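You operate a simulated robot arm through the tools that you are given. There is no shell and no other tool. Be economical: measure what you need, move in short steps, check, and stop when the job is done.

Carry out the task below with a simulated robot arm. There is one attempt and no reset: what you move stays moved.

## Task
On the desk side of the bed, set the blue saucer inside the green one.

The check looks at the end state, three seconds after you hand in, the way a careful person would. Anything else that was tipped, shoved, dropped, spilled or broken makes it a failure.

## Robot
A 6-joint arm with a two-finger parallel gripper on a trunk, on a base that drives. Base frame: it is fixed to the floor where the robot stands at the start and does not move with it; the origin is under the middle of the robot, x ahead of it, y to its left, z up. Units: m, degrees, N and s.
With the tool pointing down near the work surface it reaches from about 0.46 to 0.88 m from the robot's upright axis, wherever it stands. Its first joint turns from -115.0 to 115.0 degrees. Payload 4.2 kg.
The TCP is the grasp point between the finger pads, 0.023 m short of the fingertips. In the tool frame z runs along the fingers and y along their closing line. The gripper opens to 0.094 m. The fingers are 0.038 m wide and 0.01 m thick; the gripper's body (0.054 by 0.096 m) begins 0.039 m behind the TCP.
Orientation is that of the tool frame in the base frame, as [roll, pitch, yaw] about the fixed x, y, z axes, in that order (R = Rz(yaw) Ry(pitch) Rx(roll)). With the fingers straight down and closing along the base's y, the tool's x points along the base's -x, its y along +y and its z along -z.

## Interface
- The arm moves only by the tool nudge_tool. Its argument "deltas" is a list of rows, each an object (a shift or turn left out is 0, a gripper value left out holds the last) with "dp": the shift along the tool's x, y, z in m, a list of three; "rotation": the turn, a rotation vector about the tool's x, y, z in degrees, a list of three; "fingers": the finger opening in m, from 0 to 0.094. In form: [{"dp": [dx, dy, dz], "rotation": [rx, ry, rz], "fingers": fingers}, ...]. A call has 1 to 8 rows; each row shifts and turns the commanded pose from where the row before left it, along the tool's axes as they then stand. Rows are played at 5 a second. More than 0.05 m and 8.6 degrees between two rows, or a gripper value outside its range, and nothing of the call is played. A pose out of reach is approached as far as the arm can. The call stops where the force on the tool passes 40 N (or 10 N more than at its start, if that is more) or the arm is blocked; 0.2 s more then pass. Each finger travels about 0.108 m/s and halts on what it meets, pressing with about 41 N; the grip force reading is that of the motor and also rises with nothing between the fingers. The clock runs only during rows and for 0.2 s after the last one: add rows that do not move to give the fingers time. It gives the time, the measured TCP pose, the force on the tool (base axes), the opening and the grip force at its end, in the units of the frame above (readings bear some noise).
- Cameras (640 x 400 px; columns grow to the right, rows downward): "scene" is now at [0.2277, 0.1555, 1.2625]; the picture's right is [-0.46, -0.89, -0.00], its down [-0.58, 0.30, -0.76] and it looks along [0.67, -0.35, -0.65] (base axes); focal length 294 px, centre (320, 200). "wrist" rides on the gripper at [0.086, 0.016, -0.075] in the tool frame; the picture's right is [-0.18, 0.98, 0.00], its down [-0.58, -0.11, -0.81] and it looks along [-0.79, -0.15, 0.59] (tool axes); focal length 243 px, centre (320, 200).
- camera(camera): a new picture of that camera. The clock stands still meanwhile.
- move_column(by): slides the trunk up (or, below 0, down) by that many m; the arm and the scene camera ride with it, the base frame stays. It gives what a move gives, with no picture.
- base_move(legs): drives the robot by 1 to 6 legs, each [ahead, turn to the left] in m and degrees, along the robot's own axes; the way and the turn of a leg run together, so that a leg with both is an arc; at most 1.5 m and 180 degrees a leg. The arm and the cameras ride along, it lands a little off, and it stops where it bumps. It gives what a move gives.
- aim_head(pan, tilt): turns the head with the scene camera to pan (to the left, within 80 degrees either way) and tilt (down, from -29 to 69), counted from straight ahead of the robot. It gives what a move gives.
- measure_at(camera, pixels): for up to 12 pixels [column, row] of the newest picture of that camera ("zoom" is the newest enlarged one), the place [x, y, z] in the base frame of the surface seen there, good to about 0.003 m. The clock stands still meanwhile.
- inspect(camera, box): a new picture of the part [left, top, right, bottom] of that camera's present view, enlarged. The clock stands still meanwhile.
- hand_in(): hands the job in; it is judged then, once.

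Work in short steps. Measure before you move; look again where a grasp or a placing could have gone wrong, and mend it. You have 80 turns and 52 pictures in all, those below and enlarged ones among them. Open the gripper and draw the arm clear of the work before you hand the job in, unless the task says otherwise; then end with one line.

The tools are called after "Request:" as name(argument=value, ...) on one line, values as JSON. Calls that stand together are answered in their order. nudge_tool: Moves the arm, as the interface text tells. Its arguments: {"type":"object","properties":{"deltas":{"type":"array"}},"required":["deltas"]} The other tools are called the same way: move_column (by) slides the trunk up or down; base_move (legs) drives the base; aim_head (pan, tilt) turns the head that bears the scene camera; camera (camera) takes a picture; measure_at (camera, pixels) gives the place of the surface under pixels of a picture; inspect (camera, box) takes an enlarged picture of a part of a camera's view; hand_in () hands the job in.

At the start:

```text
time: 0.0
eef_pos: [0.5483, -0.2506, 0.9489]
tool_rot: [-180.0, -0.1, 180.0]
force: [0.6, -0.4, 0.4]
width: 0.0943
grasp_force: 0.0
trunk travel left (down, up): [-0.625, 0.365]
robot x, y, heading: [-0.0021, 0.0023, 0.1]
head pan, tilt: [-27.5, 40.7]
```

scene: 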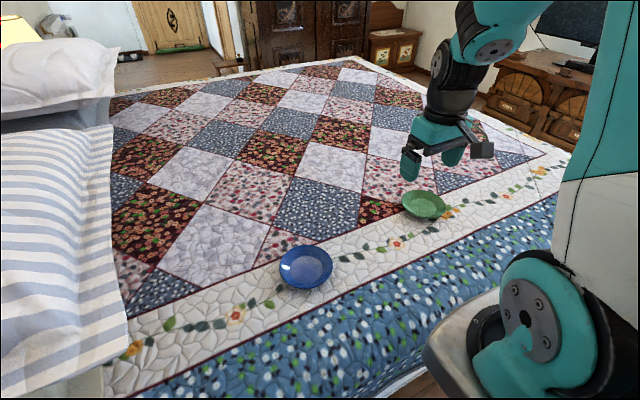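
wrist: 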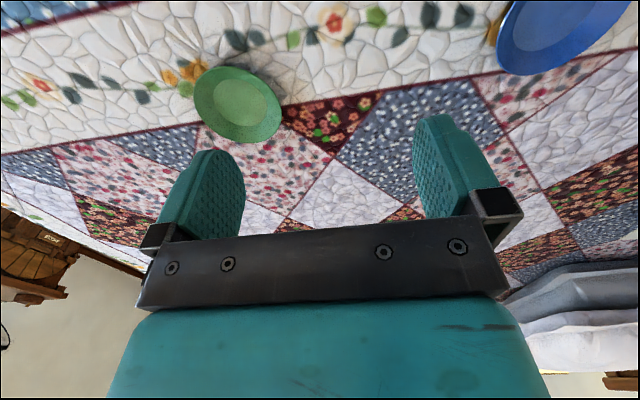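

The scene shows the blue saucer at about (305,267) and the green one at (423,205). I'll enlarge that area to measure both.

Request:
inspect(camera="scene", box=[260, 170, 460, 295])

Request:
measure_at(camera="scene", pixels=[[305, 268], [279, 262], [333, 262], [305, 246], [305, 290], [423, 208], [403, 200], [445, 205], [424, 190], [424, 220], [340, 300], [270, 300]])

```text
3.20 times, centred on (360, 232) of scene
```

zoom: 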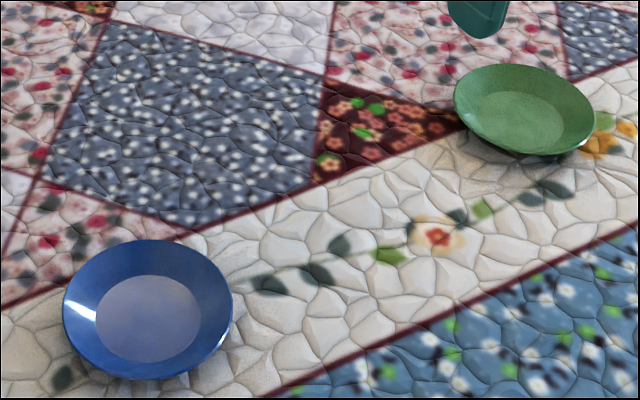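

```text
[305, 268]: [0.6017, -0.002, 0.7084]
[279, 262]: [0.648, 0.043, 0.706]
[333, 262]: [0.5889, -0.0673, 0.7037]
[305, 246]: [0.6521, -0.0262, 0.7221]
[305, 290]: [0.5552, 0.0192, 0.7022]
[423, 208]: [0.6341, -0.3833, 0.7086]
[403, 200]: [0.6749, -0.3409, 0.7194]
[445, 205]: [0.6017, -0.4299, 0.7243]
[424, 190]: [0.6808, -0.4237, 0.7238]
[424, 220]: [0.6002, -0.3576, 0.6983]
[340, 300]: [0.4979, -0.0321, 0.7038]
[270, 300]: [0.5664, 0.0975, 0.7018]
```

Now rim points on both saucers from the enlarged picture.

Request:
measure_at(camera="zoom", pixels=[[67, 300], [229, 300], [150, 243], [146, 376], [90, 262], [205, 262], [148, 318], [458, 95], [592, 125], [515, 68], [525, 151], [513, 112]])

Request:
aim_head(pan=-60, tilt=30)

Request:
camera(camera="scene")

```text
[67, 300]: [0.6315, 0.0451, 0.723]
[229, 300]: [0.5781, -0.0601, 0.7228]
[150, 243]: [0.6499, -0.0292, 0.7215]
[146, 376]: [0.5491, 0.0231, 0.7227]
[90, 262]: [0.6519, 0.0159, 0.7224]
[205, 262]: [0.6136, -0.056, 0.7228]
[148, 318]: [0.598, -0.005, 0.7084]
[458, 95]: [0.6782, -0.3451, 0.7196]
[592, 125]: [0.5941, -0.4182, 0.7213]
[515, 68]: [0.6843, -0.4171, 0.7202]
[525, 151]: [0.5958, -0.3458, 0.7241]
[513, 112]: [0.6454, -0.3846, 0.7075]
```

```text
time: 1.0
eef_pos: [0.5483, -0.2504, 0.95]
tool_rot: [180.0, 0.0, -180.0]
force: [0.3, -0.1, 0.1]
width: 0.0941
grasp_force: 0.1
trunk travel left (down, up): [-0.625, 0.365]
robot x, y, heading: [0.0008, -0.0009, -0.2]
head pan, tilt: [-60.0, 30.0]
```

```text
48 pictures are left
```

scene: 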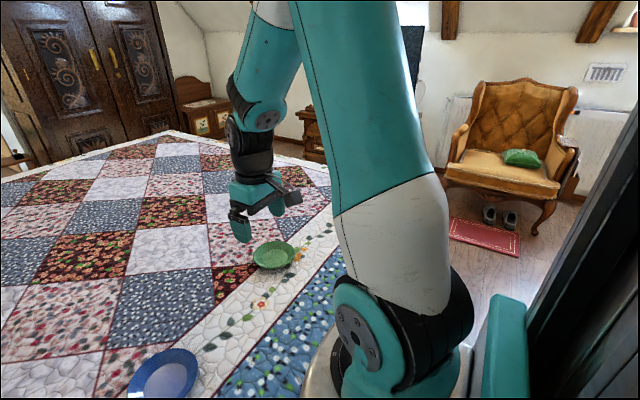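

Only one blue and one green saucer are present. They are about 0.118 m across, too wide to span, so I'll pinch the blue rim from its left (+y) side with a tilted tool. I aim the head at the blue saucer to get its profile.

Request:
aim_head(pan=-22, tilt=48)

Request:
inspect(camera="scene", box=[240, 150, 400, 250])

```text
time: 2.0
eef_pos: [0.5479, -0.2501, 0.9473]
tool_rot: [-180.0, 0.0, 180.0]
force: [-0.3, 0.5, 0.7]
width: 0.0942
grasp_force: 0.1
trunk travel left (down, up): [-0.625, 0.365]
robot x, y, heading: [0.0021, 0.0026, 0.0]
head pan, tilt: [-22.0, 48.0]
```

```text
4.00 times, centred on (320, 200) of scene
```

zoom: 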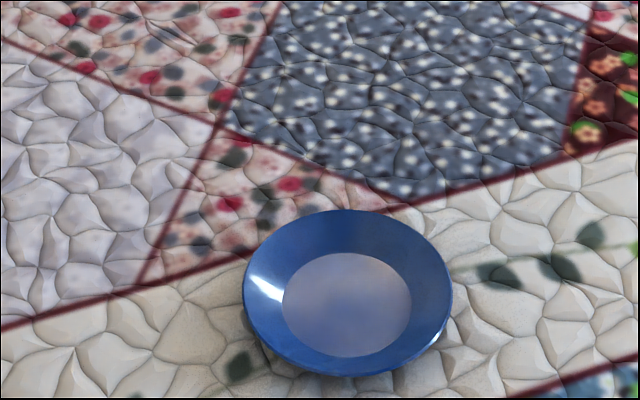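

Blue saucer spans zoom (243–452, 210–376). I measure a profile across its left side and the bed beside it.

Request:
measure_at(camera="zoom", pixels=[[246, 285], [255, 286], [265, 288], [275, 292], [284, 297], [346, 305], [340, 212], [449, 305], [345, 373], [225, 285], [235, 335], [200, 270]])

```text
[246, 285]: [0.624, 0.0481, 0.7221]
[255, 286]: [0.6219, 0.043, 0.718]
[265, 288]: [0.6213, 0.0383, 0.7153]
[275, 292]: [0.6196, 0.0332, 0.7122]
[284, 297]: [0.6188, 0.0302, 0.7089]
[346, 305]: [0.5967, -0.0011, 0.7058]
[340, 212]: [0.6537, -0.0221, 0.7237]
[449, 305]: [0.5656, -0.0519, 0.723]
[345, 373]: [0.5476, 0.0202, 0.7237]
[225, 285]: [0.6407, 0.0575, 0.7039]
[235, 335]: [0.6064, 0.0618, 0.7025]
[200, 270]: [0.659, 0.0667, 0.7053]
```

Wall slope is about 36°, rim z≈0.7225, centre ≈(0.600, −0.003), R≈0.057. I move above the left side first, at the present height.

Request:
nudge_tool(deltas=[{"dp": [-0.0065, 0.044, 0], "fingers": 0.014}, {"dp": [-0.0065, 0.044, 0]}, {"dp": [-0.0065, 0.044, 0]}, {"dp": [-0.0065, 0.044, 0]}, {"dp": [-0.0065, 0.044, 0]}, {"dp": [-0.0065, 0.044, 0]}, {"dp": [-0.0065, 0.044, 0]}, {"dp": [-0.0065, 0.044, 0]}])

Request:
nudge_tool(deltas=[{"rotation": [7.14, 0, 0]}, {"rotation": [7.14, 0, 0]}, {"rotation": [7.14, 0, 0]}, {"rotation": [7.14, 0, 0]}, {"rotation": [7.14, 0, 0]}, {"rotation": [7.15, 0, 0]}, {"rotation": [7.15, 0, 0]}, {"dp": [0, 0, 0]}])

```text
time: 3.8
eef_pos: [0.599, 0.1012, 0.9507]
tool_rot: [180.0, 0.1, 179.8]
force: [0.4, -0.8, -0.2]
width: 0.0143
grasp_force: 0.2
trunk travel left (down, up): [-0.625, 0.365]
robot x, y, heading: [-0.0021, 0.005, -0.0]
head pan, tilt: [-22.0, 48.0]
```

```text
time: 5.6
eef_pos: [0.6003, 0.1015, 0.9479]
tool_rot: [-129.9, 0.0, -180.0]
force: [0.3, -0.2, 0.2]
width: 0.0139
grasp_force: 0.1
trunk travel left (down, up): [-0.625, 0.365]
robot x, y, heading: [0.0008, -0.0009, -0.0]
head pan, tilt: [-22.0, 48.0]
```

The tilt is right. I descend straight down 0.18 m to the pre-approach point, then look.

Request:
nudge_tool(deltas=[{"dp": [0, 0.0345, 0.0289]}, {"dp": [0, 0.0345, 0.0289]}, {"dp": [0, 0.0345, 0.0289]}, {"dp": [0, 0.0345, 0.0289]}, {"dp": [0, 0, 0]}, {"dp": [0, 0, 0]}])

Request:
camera(camera="wrist")

Request:
inspect(camera="scene", box=[240, 150, 400, 250])

```text
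time: 7.0
eef_pos: [0.6015, 0.1036, 0.7688]
tool_rot: [-130.0, 0.0, 180.0]
force: [-1.1, 0.5, 0.2]
width: 0.0139
grasp_force: 0.0
trunk travel left (down, up): [-0.625, 0.365]
robot x, y, heading: [0.0001, 0.0019, -0.2]
head pan, tilt: [-22.0, 48.0]
```

```text
46 pictures are left
```

wrist: 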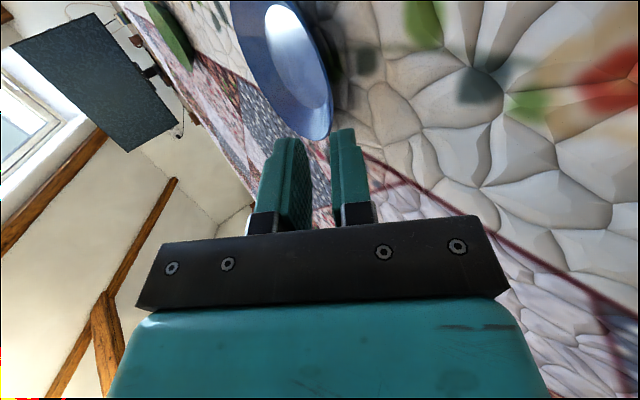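

```text
4.00 times, centred on (320, 200) of scene
```

zoom: 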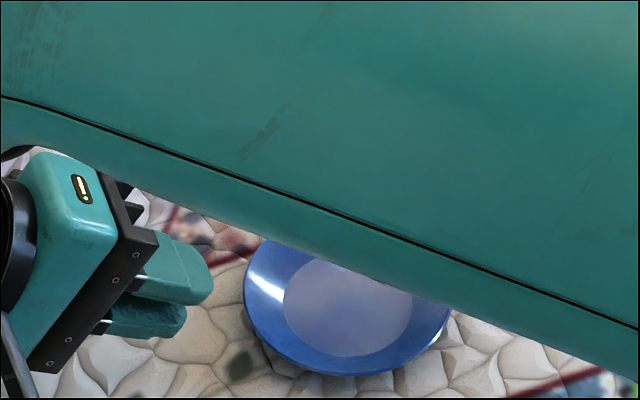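

The fingers are in line with the rim in the wrist view. I advance 0.035 m along the fingers and check.

Request:
nudge_tool(deltas=[{"dp": [0, 0, 0.018]}, {"dp": [0, 0.001, 0.017]}, {"dp": [0, 0, 0]}, {"dp": [0, 0, 0]}])

Request:
inspect(camera="wrist", box=[220, 60, 420, 185])

Request:
inspect(camera="scene", box=[260, 190, 356, 250])

```text
time: 8.0
eef_pos: [0.5994, 0.075, 0.7458]
tool_rot: [-130.0, 0.0, 179.9]
force: [-0.2, 0.0, 0.2]
width: 0.0142
grasp_force: 0.0
trunk travel left (down, up): [-0.625, 0.365]
robot x, y, heading: [0.0011, -0.0021, 0.0]
head pan, tilt: [-22.0, 48.0]
```

```text
3.20 times, centred on (320, 122) of wrist
```

zoom: 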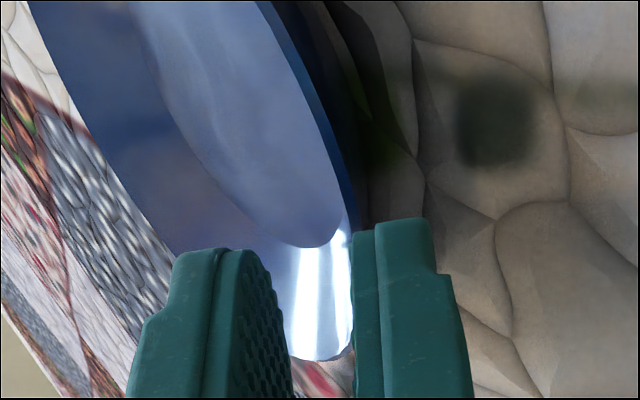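

```text
6.67 times, centred on (308, 220) of scene
```

zoom: 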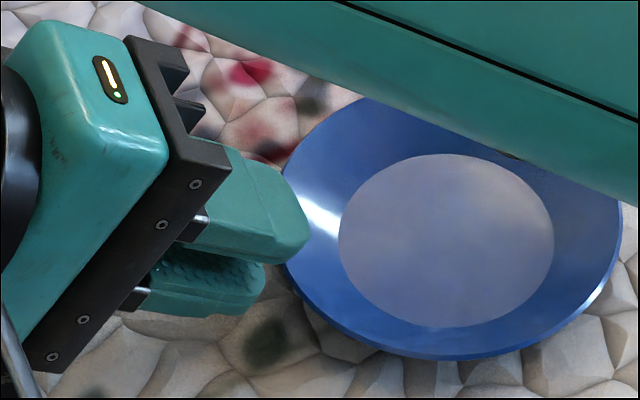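

The rim lies between the fingers, close to the lower one. I shift 1.5 mm toward the lower side, then advance 0.017 m.

Request:
nudge_tool(deltas=[{"dp": [0, 0.0015, 0]}, {"dp": [0, 0, 0.006]}, {"dp": [0, 0, 0.006]}, {"dp": [0, 0, 0.005]}, {"dp": [0, 0, 0]}, {"dp": [0, 0, 0]}])

Request:
inspect(camera="wrist", box=[220, 60, 420, 185])

Request:
inspect(camera="scene", box=[260, 190, 356, 250])

```text
time: 9.4
eef_pos: [0.6004, 0.0626, 0.7332]
tool_rot: [-130.1, 0.0, 180.0]
force: [-0.2, -0.1, 0.3]
width: 0.0141
grasp_force: 0.1
trunk travel left (down, up): [-0.625, 0.365]
robot x, y, heading: [-0.0001, 0.001, -0.0]
head pan, tilt: [-22.0, 48.0]
```

```text
3.20 times, centred on (320, 122) of wrist
```

zoom: 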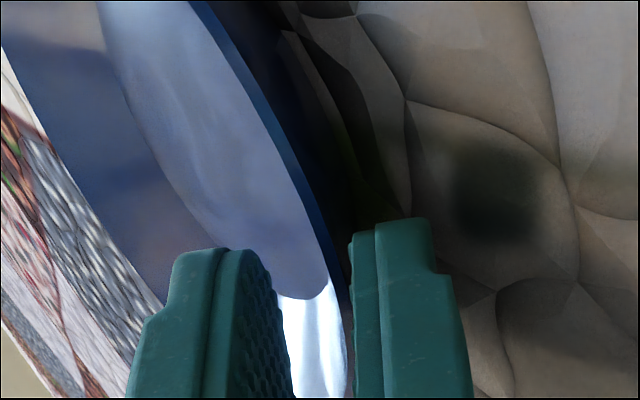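

```text
6.67 times, centred on (308, 220) of scene
```

zoom: 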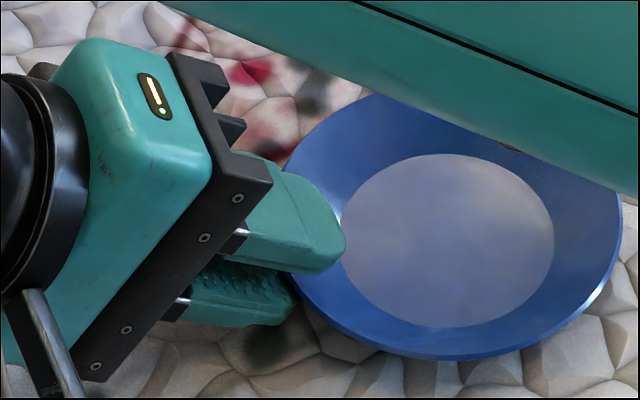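

The upper finger is inside and the lower one under the rim, with no contact force. I close.

Request:
nudge_tool(deltas=[{"dp": [0, 0, 0.002], "fingers": 0.01}, {"fingers": 0.007}, {"fingers": 0.004}, {"fingers": 0.0}, {"dp": [0, 0, 0]}, {"dp": [0, 0, 0]}])

Request:
inspect(camera="scene", box=[260, 190, 356, 250])

```text
time: 10.8
eef_pos: [0.5999, 0.0625, 0.7316]
tool_rot: [-130.0, 0.1, 180.0]
force: [0.2, -0.8, -0.3]
width: 0.0057
grasp_force: 40.3
trunk travel left (down, up): [-0.625, 0.365]
robot x, y, heading: [-0.0007, -0.0024, 0.1]
head pan, tilt: [-22.0, 48.0]
```

```text
6.67 times, centred on (308, 220) of scene
```

zoom: 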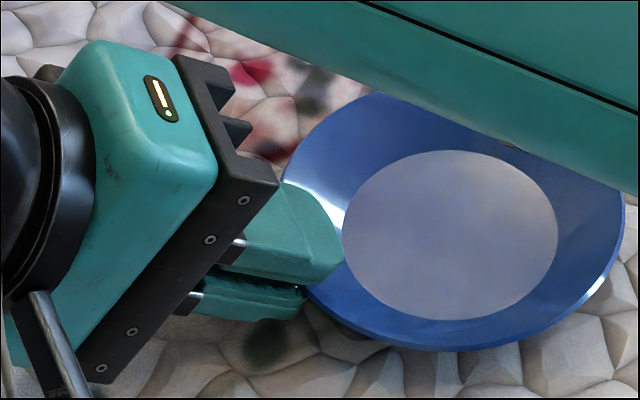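

Gripped at 5.7 mm. I lift straight up 0.12 m and check the saucer's attitude.

Request:
nudge_tool(deltas=[{"dp": [0, -0.0115, -0.0097]}, {"dp": [0, -0.0192, -0.0161]}, {"dp": [0, -0.023, -0.0193]}, {"dp": [0, -0.023, -0.0193]}, {"dp": [0, -0.0153, -0.0129]}, {"dp": [0, 0, 0]}, {"dp": [0, 0, 0]}])

Request:
camera(camera="scene")

Request:
camera(camera="wrist")

```text
time: 12.4
eef_pos: [0.5999, 0.0611, 0.8506]
tool_rot: [-130.0, -0.1, -179.9]
force: [0.5, -0.4, -1.9]
width: 0.0059
grasp_force: 40.8
trunk travel left (down, up): [-0.625, 0.365]
robot x, y, heading: [0.0029, 0.0001, 0.2]
head pan, tilt: [-22.0, 48.0]
```

```text
39 pictures are left
```

scene: 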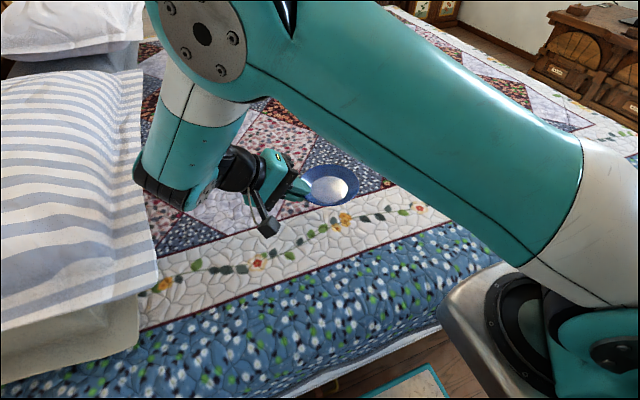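

```text
38 pictures are left
```

wrist: 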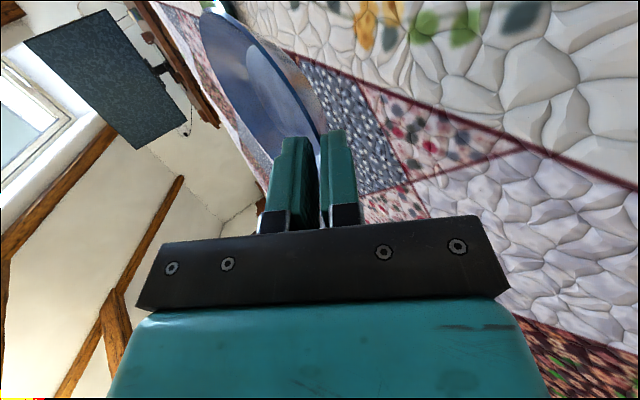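

Held. I enlarge to measure the saucer's rim in hand for tilt and offset.

Request:
inspect(camera="scene", box=[250, 140, 378, 220])

```text
5.00 times, centred on (314, 180) of scene
```

zoom: 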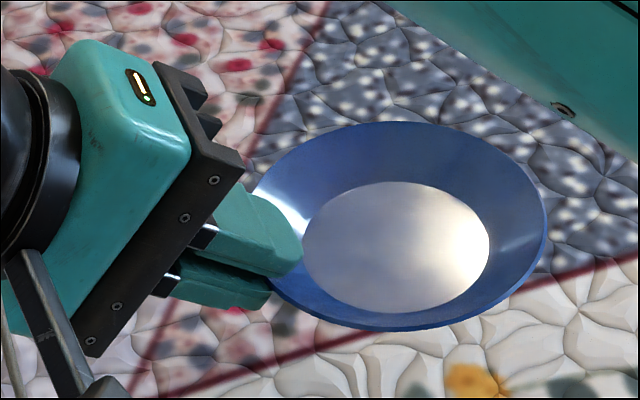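

Rim points on the held saucer: left (262,185), top (400,125), right (543,230), bottom (400,326).

Request:
measure_at(camera="zoom", pixels=[[264, 186], [330, 137], [405, 126], [480, 147], [541, 235], [520, 280], [470, 311], [400, 325], [320, 312], [395, 245], [340, 250], [450, 245]])

```text
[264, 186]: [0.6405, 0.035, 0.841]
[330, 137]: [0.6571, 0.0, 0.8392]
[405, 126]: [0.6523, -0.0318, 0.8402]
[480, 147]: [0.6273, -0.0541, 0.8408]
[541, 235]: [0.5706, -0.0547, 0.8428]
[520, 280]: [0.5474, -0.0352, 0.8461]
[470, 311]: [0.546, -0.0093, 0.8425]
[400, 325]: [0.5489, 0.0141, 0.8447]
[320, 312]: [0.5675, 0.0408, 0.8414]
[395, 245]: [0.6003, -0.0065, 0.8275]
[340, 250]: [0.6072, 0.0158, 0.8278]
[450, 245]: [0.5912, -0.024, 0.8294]
```

The saucer hangs level, centre ≈(0.601, −0.005), rim z≈0.842. I carry it at this height by (+0.037, −0.376) to above the green one.

Request:
nudge_tool(deltas=[{"dp": [-0.0046, -0.0302, 0.036]}, {"dp": [-0.0046, -0.0302, 0.036]}, {"dp": [-0.0046, -0.0302, 0.036]}, {"dp": [-0.0046, -0.0302, 0.036]}, {"dp": [-0.0046, -0.0302, 0.036]}, {"dp": [-0.0046, -0.0302, 0.036]}, {"dp": [-0.0046, -0.0302, 0.036]}, {"dp": [-0.0046, -0.0302, 0.036]}])

Request:
aim_head(pan=-45, tilt=43)

Request:
camera(camera="scene")

Request:
camera(camera="wrist")

```text
time: 14.2
eef_pos: [0.6392, -0.3158, 0.8528]
tool_rot: [-130.1, -0.1, -179.9]
force: [-0.3, 0.4, -0.3]
width: 0.0057
grasp_force: 40.9
trunk travel left (down, up): [-0.625, 0.365]
robot x, y, heading: [-0.0017, 0.0015, 0.1]
head pan, tilt: [-22.0, 48.0]
```

```text
time: 15.1
eef_pos: [0.6388, -0.3164, 0.8522]
tool_rot: [-130.0, 0.0, 180.0]
force: [0.3, -0.3, -1.7]
width: 0.0058
grasp_force: 40.7
trunk travel left (down, up): [-0.625, 0.365]
robot x, y, heading: [-0.0002, -0.0023, -0.0]
head pan, tilt: [-45.0, 43.0]
```

```text
36 pictures are left
```

scene: 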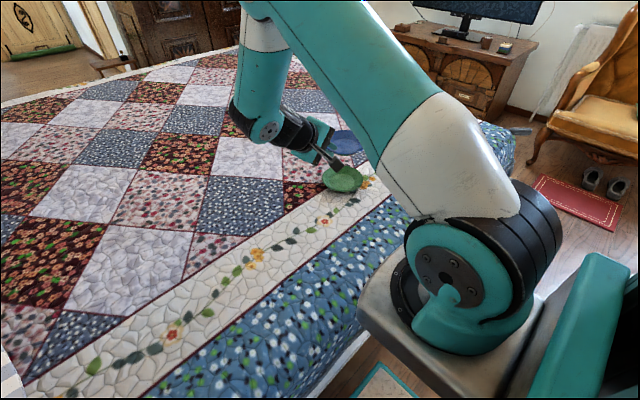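

```text
35 pictures are left
```

wrist: 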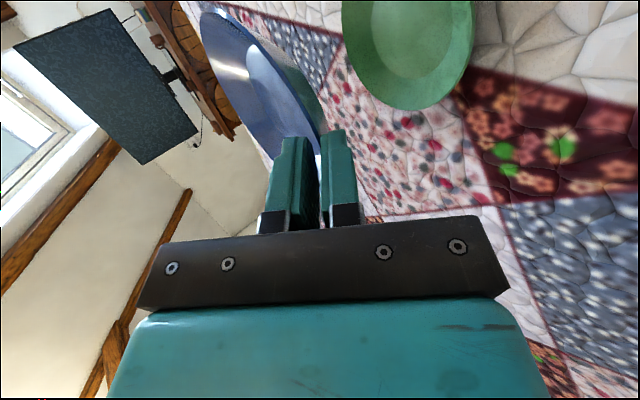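

Both saucers are in view: green at scene (343,178), blue at (345,143). I enlarge to measure both centres.

Request:
inspect(camera="scene", box=[296, 120, 392, 200])

Request:
measure_at(camera="wrist", pixels=[[346, 40], [365, 85], [395, 105], [425, 107], [455, 82], [470, 45], [473, 15], [345, 10], [405, 45], [200, 25], [318, 110], [240, 20]])

```text
5.00 times, centred on (344, 160) of scene
```

zoom: 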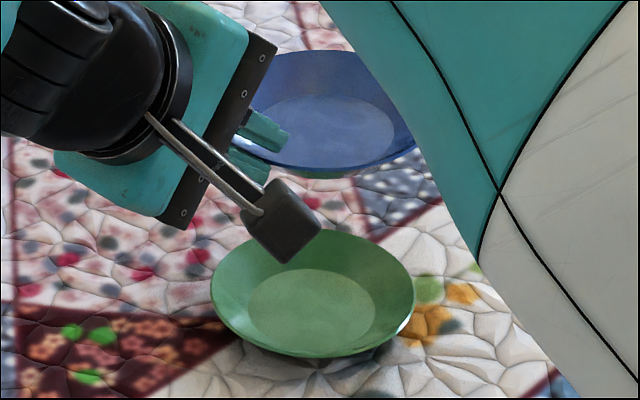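

```text
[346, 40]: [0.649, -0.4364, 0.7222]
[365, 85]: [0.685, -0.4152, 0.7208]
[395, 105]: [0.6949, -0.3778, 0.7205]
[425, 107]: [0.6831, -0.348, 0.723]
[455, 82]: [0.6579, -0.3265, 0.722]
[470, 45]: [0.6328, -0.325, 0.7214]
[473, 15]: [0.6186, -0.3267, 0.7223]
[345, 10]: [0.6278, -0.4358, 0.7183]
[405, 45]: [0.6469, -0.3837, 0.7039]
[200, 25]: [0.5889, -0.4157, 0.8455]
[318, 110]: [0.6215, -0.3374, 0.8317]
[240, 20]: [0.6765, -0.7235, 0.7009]
```

Green centre fits (0.638, −0.3815), R 0.057. Now blue rim points: (310,52), (270,78), (345,171), (290,165), (390,160), (412,145).

Request:
measure_at(camera="zoom", pixels=[[290, 55], [320, 53], [345, 56], [268, 72], [345, 168], [315, 168], [385, 159], [408, 148], [370, 164], [330, 125], [320, 352], [345, 235]])

```text
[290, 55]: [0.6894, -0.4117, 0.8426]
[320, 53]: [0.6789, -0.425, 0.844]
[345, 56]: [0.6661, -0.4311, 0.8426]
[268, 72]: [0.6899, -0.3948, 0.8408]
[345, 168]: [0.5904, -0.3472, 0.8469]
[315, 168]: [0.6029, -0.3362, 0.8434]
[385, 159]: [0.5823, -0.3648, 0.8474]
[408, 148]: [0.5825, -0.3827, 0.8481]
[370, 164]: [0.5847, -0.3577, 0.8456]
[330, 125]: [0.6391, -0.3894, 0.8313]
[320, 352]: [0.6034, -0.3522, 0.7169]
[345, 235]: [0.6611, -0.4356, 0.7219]
```

Blue (0.639, −0.382) is concentric with green. I descend 0.072 m, tilt the far side down 7° (so the finger side clears the green rim), and look.

Request:
nudge_tool(deltas=[{"dp": [0, 0.0184, 0.0154]}, {"dp": [0, 0.0184, 0.0154]}, {"dp": [0, 0.0184, 0.0155]}, {"rotation": [-3.5, 0, 0]}, {"rotation": [-3.5, 0, 0]}, {"dp": [0, 0, 0]}, {"dp": [0, 0, 0]}])

Request:
inspect(camera="scene", box=[296, 120, 392, 200])

Request:
camera(camera="wrist")

```text
time: 16.7
eef_pos: [0.6377, -0.3137, 0.7801]
tool_rot: [-137.1, 0.0, 180.0]
force: [-0.4, 0.1, -2.8]
width: 0.0058
grasp_force: 40.4
trunk travel left (down, up): [-0.625, 0.365]
robot x, y, heading: [0.0033, -0.0005, 0.5]
head pan, tilt: [-45.0, 43.0]
```

```text
5.00 times, centred on (344, 160) of scene
```

zoom: 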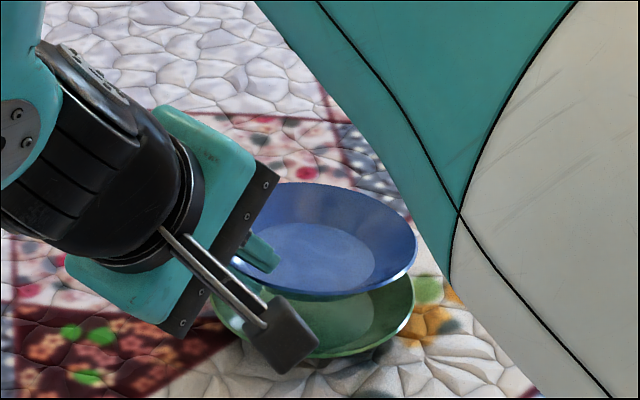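

```text
32 pictures are left
```

wrist: 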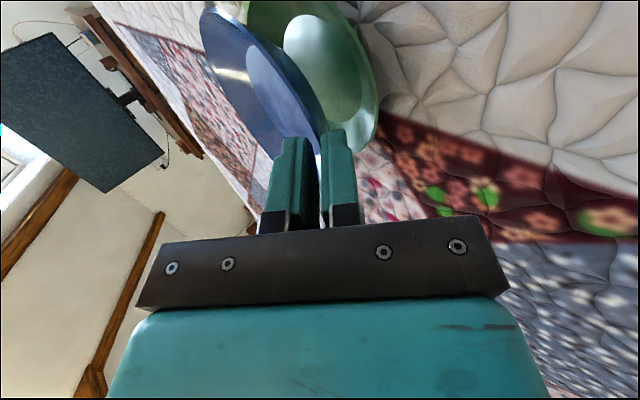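

Clearance is about 0.03 m. I lower 0.024 m in small steps with a 2 mm −y correction, watching force.

Request:
nudge_tool(deltas=[{"dp": [0, 0.005, 0.0063]}, {"dp": [0, 0.005, 0.0063]}, {"dp": [0, 0.005, 0.0063]}, {"dp": [0, 0, 0]}, {"dp": [0, 0, 0]}])

Request:
inspect(camera="scene", box=[306, 140, 386, 200])

Request:
inspect(camera="wrist", box=[180, 0, 420, 150])

```text
time: 17.9
eef_pos: [0.6373, -0.3171, 0.7562]
tool_rot: [-137.0, 0.0, -180.0]
force: [-0.5, 0.1, -1.1]
width: 0.0061
grasp_force: 41.3
trunk travel left (down, up): [-0.625, 0.365]
robot x, y, heading: [0.0015, 0.0003, 0.0]
head pan, tilt: [-45.0, 43.0]
```

```text
6.67 times, centred on (346, 170) of scene
```

zoom: 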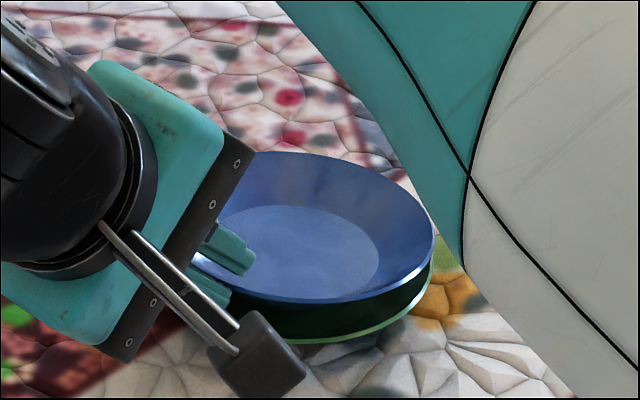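

```text
2.67 times, centred on (300, 75) of wrist
```

zoom: 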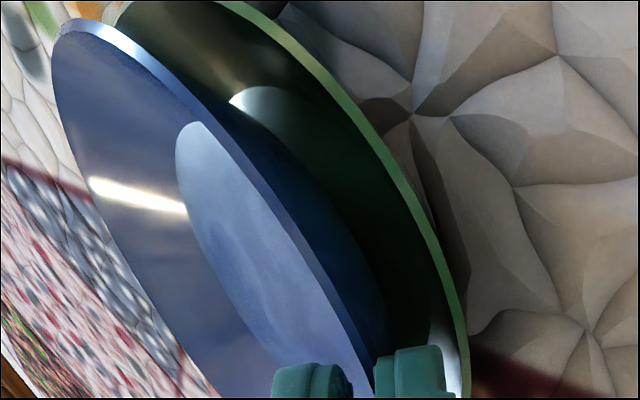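

Still clear: the lower finger (zoom x≈448) is just above the green rim (x≈465). I lower 4 mm more in 2 mm steps.

Request:
nudge_tool(deltas=[{"dp": [0, 0.0014, 0.0015]}, {"dp": [0, 0.0014, 0.0015]}, {"dp": [0, 0, 0]}, {"dp": [0, 0, 0]}])

Request:
inspect(camera="scene", box=[306, 140, 386, 200])

Request:
inspect(camera="wrist", box=[200, 20, 440, 170])

```text
time: 18.9
eef_pos: [0.6369, -0.3166, 0.7519]
tool_rot: [-136.9, -0.1, 180.0]
force: [0.0, 0.6, -2.3]
width: 0.0059
grasp_force: 41.3
trunk travel left (down, up): [-0.625, 0.365]
robot x, y, heading: [0.0021, 0.0011, -0.2]
head pan, tilt: [-45.0, 43.0]
```

```text
6.67 times, centred on (346, 170) of scene
```

zoom: 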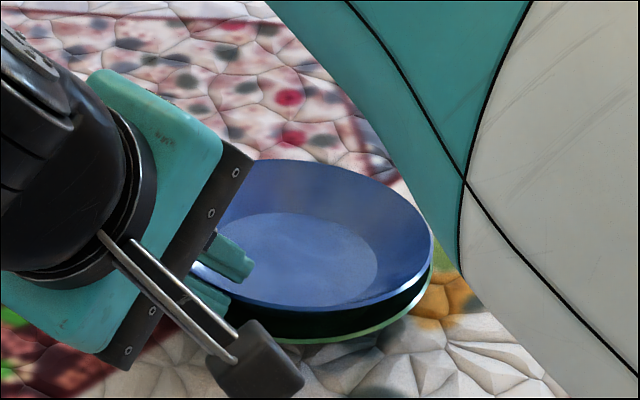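

```text
2.67 times, centred on (320, 95) of wrist
```

zoom: 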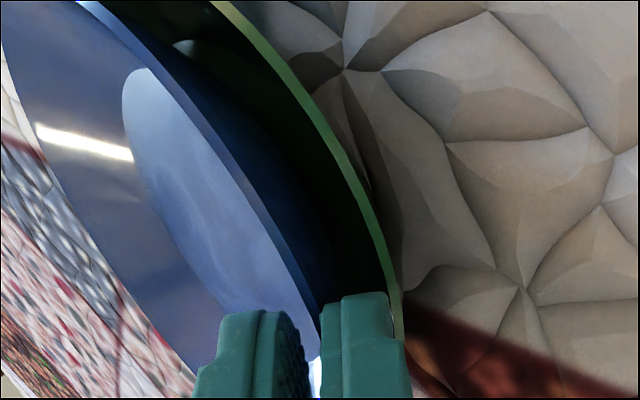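

The lower finger is about at the green rim. I measure the blue rim heights before deciding on more tilt.

Request:
camera(camera="scene")

Request:
inspect(camera="scene", box=[306, 140, 386, 200])

Request:
measure_at(camera="zoom", pixels=[[290, 163], [330, 167], [360, 174], [429, 262], [400, 285], [370, 299], [330, 305], [300, 302], [305, 260], [415, 295], [350, 335], [260, 170]])

```text
27 pictures are left
```

scene: 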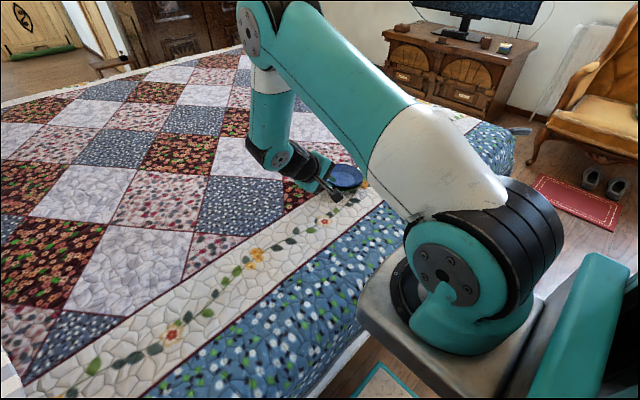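

```text
6.67 times, centred on (346, 170) of scene
```

zoom: 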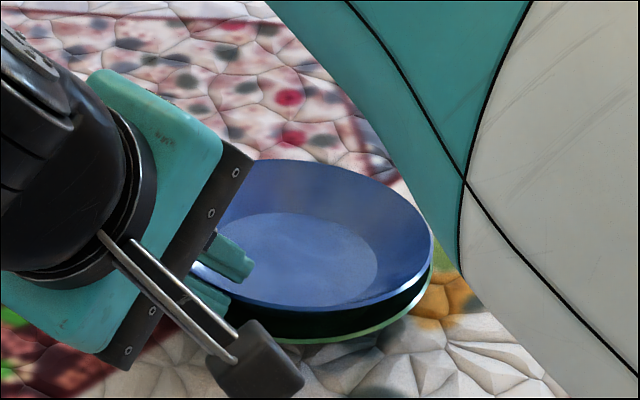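

```text
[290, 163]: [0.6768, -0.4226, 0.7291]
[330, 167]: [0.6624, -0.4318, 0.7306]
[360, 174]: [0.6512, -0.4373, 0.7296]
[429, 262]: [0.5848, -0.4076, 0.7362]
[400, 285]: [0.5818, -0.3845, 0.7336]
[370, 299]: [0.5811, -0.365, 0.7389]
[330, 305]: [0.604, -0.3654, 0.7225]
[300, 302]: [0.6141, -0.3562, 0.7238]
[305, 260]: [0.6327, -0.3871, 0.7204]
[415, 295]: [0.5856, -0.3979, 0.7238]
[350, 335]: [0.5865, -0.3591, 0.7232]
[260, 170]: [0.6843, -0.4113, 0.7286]
```

Blue centre ≈(0.637, −0.381), far rim 0.7295, about 2 mm above nesting. I lower 1.5 mm more, then open slowly while keeping the lower finger in place.

Request:
nudge_tool(deltas=[{"dp": [0, 0.001, 0.0011]}, {"dp": [0, 0, 0]}, {"dp": [0, -0.001, 0], "fingers": 0.008}, {"dp": [0, -0.001, 0], "fingers": 0.01}, {"dp": [0, -0.001, 0], "fingers": 0.012}, {"dp": [0, 0, 0]}, {"dp": [0, 0, 0]}])

Request:
inspect(camera="scene", box=[306, 140, 386, 200])

Request:
inspect(camera="wrist", box=[200, 20, 440, 170])

```text
time: 20.5
eef_pos: [0.6368, -0.3176, 0.7526]
tool_rot: [-137.0, 0.0, -180.0]
force: [-0.2, 1.3, -0.8]
width: 0.0124
grasp_force: 0.7
trunk travel left (down, up): [-0.625, 0.365]
robot x, y, heading: [-0.0026, 0.0008, -0.0]
head pan, tilt: [-45.0, 43.0]
```

```text
6.67 times, centred on (346, 170) of scene
```

zoom: 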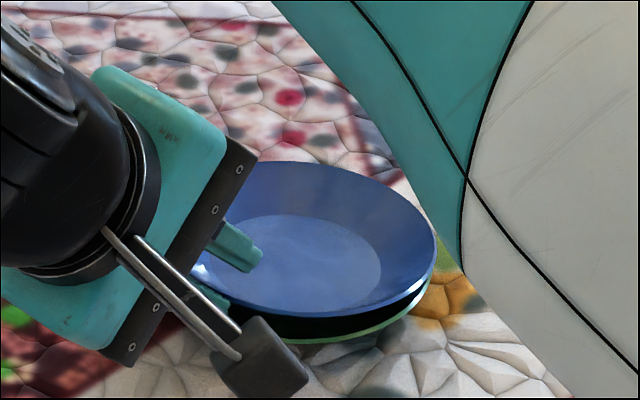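

```text
2.67 times, centred on (320, 95) of wrist
```

zoom: 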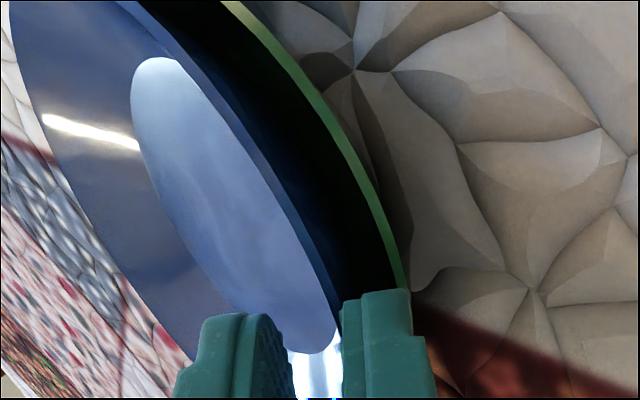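

Blue now rests on the green's far side and on the lower finger. I withdraw quickly straight back along the fingers.

Request:
nudge_tool(deltas=[{"dp": [0, 0, -0.03]}, {"dp": [0, 0, -0.045]}, {"dp": [0, 0, -0.045]}, {"dp": [0, 0, 0]}, {"dp": [0, 0, 0]}])

Request:
inspect(camera="scene", box=[306, 140, 386, 200])

Request:
camera(camera="wrist")

```text
time: 21.7
eef_pos: [0.6379, -0.2386, 0.8418]
tool_rot: [-137.1, 0.0, -180.0]
force: [0.5, -1.6, 0.2]
width: 0.0119
grasp_force: 0.0
trunk travel left (down, up): [-0.625, 0.365]
robot x, y, heading: [0.001, -0.0009, -0.3]
head pan, tilt: [-45.0, 43.0]
```

```text
6.67 times, centred on (346, 170) of scene
```

zoom: 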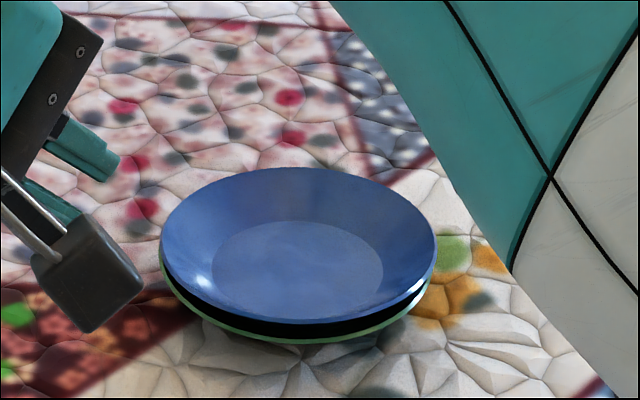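

```text
22 pictures are left
```

wrist: 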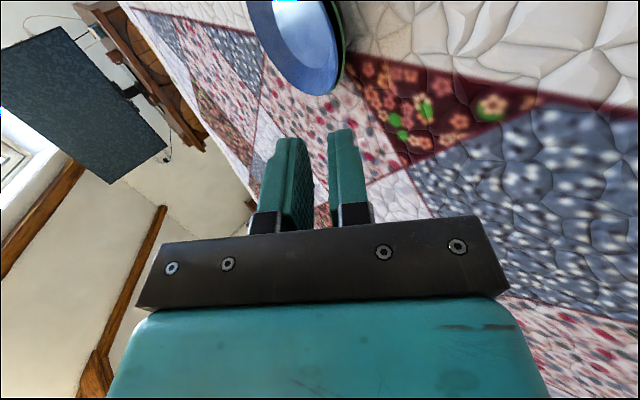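

Blue sits in green. I check the rims for level and centring.

Request:
measure_at(camera="zoom", pixels=[[300, 170], [230, 180], [380, 186], [164, 235], [432, 250], [400, 297], [190, 295], [240, 315], [300, 320], [350, 316], [300, 270], [290, 338]])

Request:
nudge_tool(deltas=[{"dp": [0, -0.0273, -0.0292], "fingers": 0.094}, {"dp": [0, -0.0273, -0.0292]}, {"dp": [0, 0.022, -0.0205]}, {"dp": [0, 0.022, -0.0205]}, {"dp": [0, 0, 0]}])

Request:
camera(camera="scene")

```text
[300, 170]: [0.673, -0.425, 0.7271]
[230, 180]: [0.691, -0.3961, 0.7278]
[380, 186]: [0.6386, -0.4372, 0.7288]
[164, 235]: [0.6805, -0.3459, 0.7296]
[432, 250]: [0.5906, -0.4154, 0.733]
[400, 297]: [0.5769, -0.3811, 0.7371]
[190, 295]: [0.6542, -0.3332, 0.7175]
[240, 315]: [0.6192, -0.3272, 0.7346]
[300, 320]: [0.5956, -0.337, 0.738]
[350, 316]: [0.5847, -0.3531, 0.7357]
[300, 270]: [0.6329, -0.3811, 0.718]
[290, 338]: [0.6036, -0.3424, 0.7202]
```

```text
time: 22.9
eef_pos: [0.638, -0.1761, 0.9197]
tool_rot: [-137.0, 0.0, 179.9]
force: [-0.3, -0.5, -0.7]
width: 0.0938
grasp_force: 0.2
trunk travel left (down, up): [-0.625, 0.365]
robot x, y, heading: [0.0014, -0.0024, -0.1]
head pan, tilt: [-45.0, 43.0]
```

```text
21 pictures are left
```

scene: 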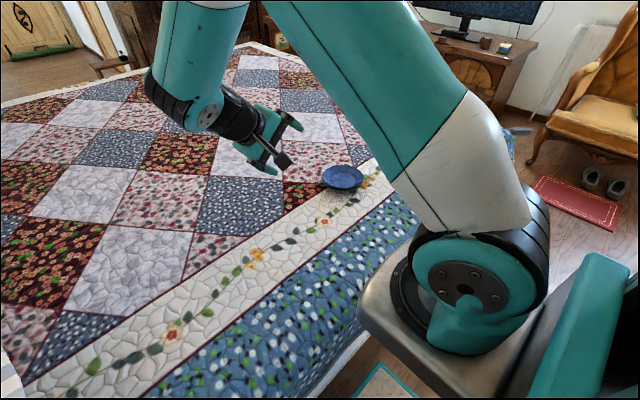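

The near rim reads 0.737 and the far 0.7275, so blue may be sitting a few mm high on the −x side. I take a closer look, remeasuring from a fresh enlargement.

Request:
inspect(camera="scene", box=[310, 152, 374, 192])

Request:
measure_at(camera="zoom", pixels=[[320, 140], [250, 145], [400, 155], [130, 240], [510, 255], [480, 310], [180, 300], [320, 355], [400, 350], [320, 200], [260, 290], [380, 290]])

```text
10.00 times, centred on (342, 172) of scene
```

zoom: 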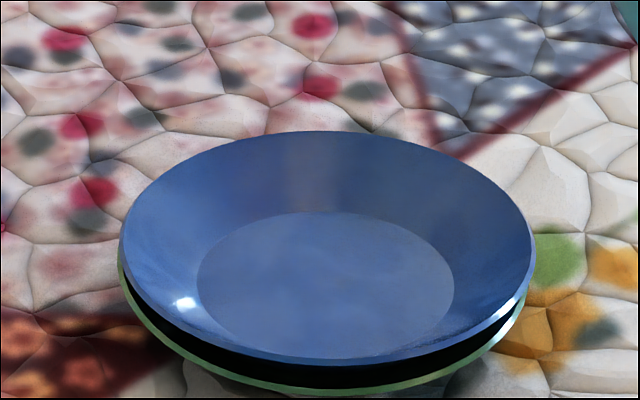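

```text
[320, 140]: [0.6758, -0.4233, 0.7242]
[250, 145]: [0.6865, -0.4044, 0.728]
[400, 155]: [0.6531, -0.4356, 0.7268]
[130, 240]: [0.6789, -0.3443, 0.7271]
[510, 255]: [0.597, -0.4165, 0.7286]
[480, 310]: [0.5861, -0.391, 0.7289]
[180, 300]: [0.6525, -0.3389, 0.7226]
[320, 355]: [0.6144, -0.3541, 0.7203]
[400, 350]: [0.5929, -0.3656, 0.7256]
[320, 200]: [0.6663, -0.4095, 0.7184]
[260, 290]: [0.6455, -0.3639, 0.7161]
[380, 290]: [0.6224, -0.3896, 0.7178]
```

I measure floor tilt and rim again with more points.

Request:
measure_at(camera="zoom", pixels=[[320, 228], [225, 270], [430, 270], [310, 335], [325, 280], [270, 240], [380, 330], [480, 330], [420, 353], [260, 348], [320, 362], [320, 134]])

```text
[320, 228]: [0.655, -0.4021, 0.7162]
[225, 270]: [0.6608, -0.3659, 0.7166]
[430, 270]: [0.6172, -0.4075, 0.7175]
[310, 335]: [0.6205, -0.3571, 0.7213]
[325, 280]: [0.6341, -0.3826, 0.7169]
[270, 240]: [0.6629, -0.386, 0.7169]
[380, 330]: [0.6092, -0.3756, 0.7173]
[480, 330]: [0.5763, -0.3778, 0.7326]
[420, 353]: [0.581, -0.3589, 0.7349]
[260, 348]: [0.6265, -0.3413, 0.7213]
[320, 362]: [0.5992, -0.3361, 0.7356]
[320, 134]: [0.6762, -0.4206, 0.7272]
```

Blue is resting stably inside green: its floor is nearly level, it is centred within about 4 mm, and nothing else was disturbed. The gripper is open and clear, so I hand in.

Request:
hand_in()

```text
The job is handed in.
```

The blue saucer is sitting inside the green one, stable and centred to within about 4 mm, with a slight tilt of roughly 3°. The gripper is open and the arm is clear.
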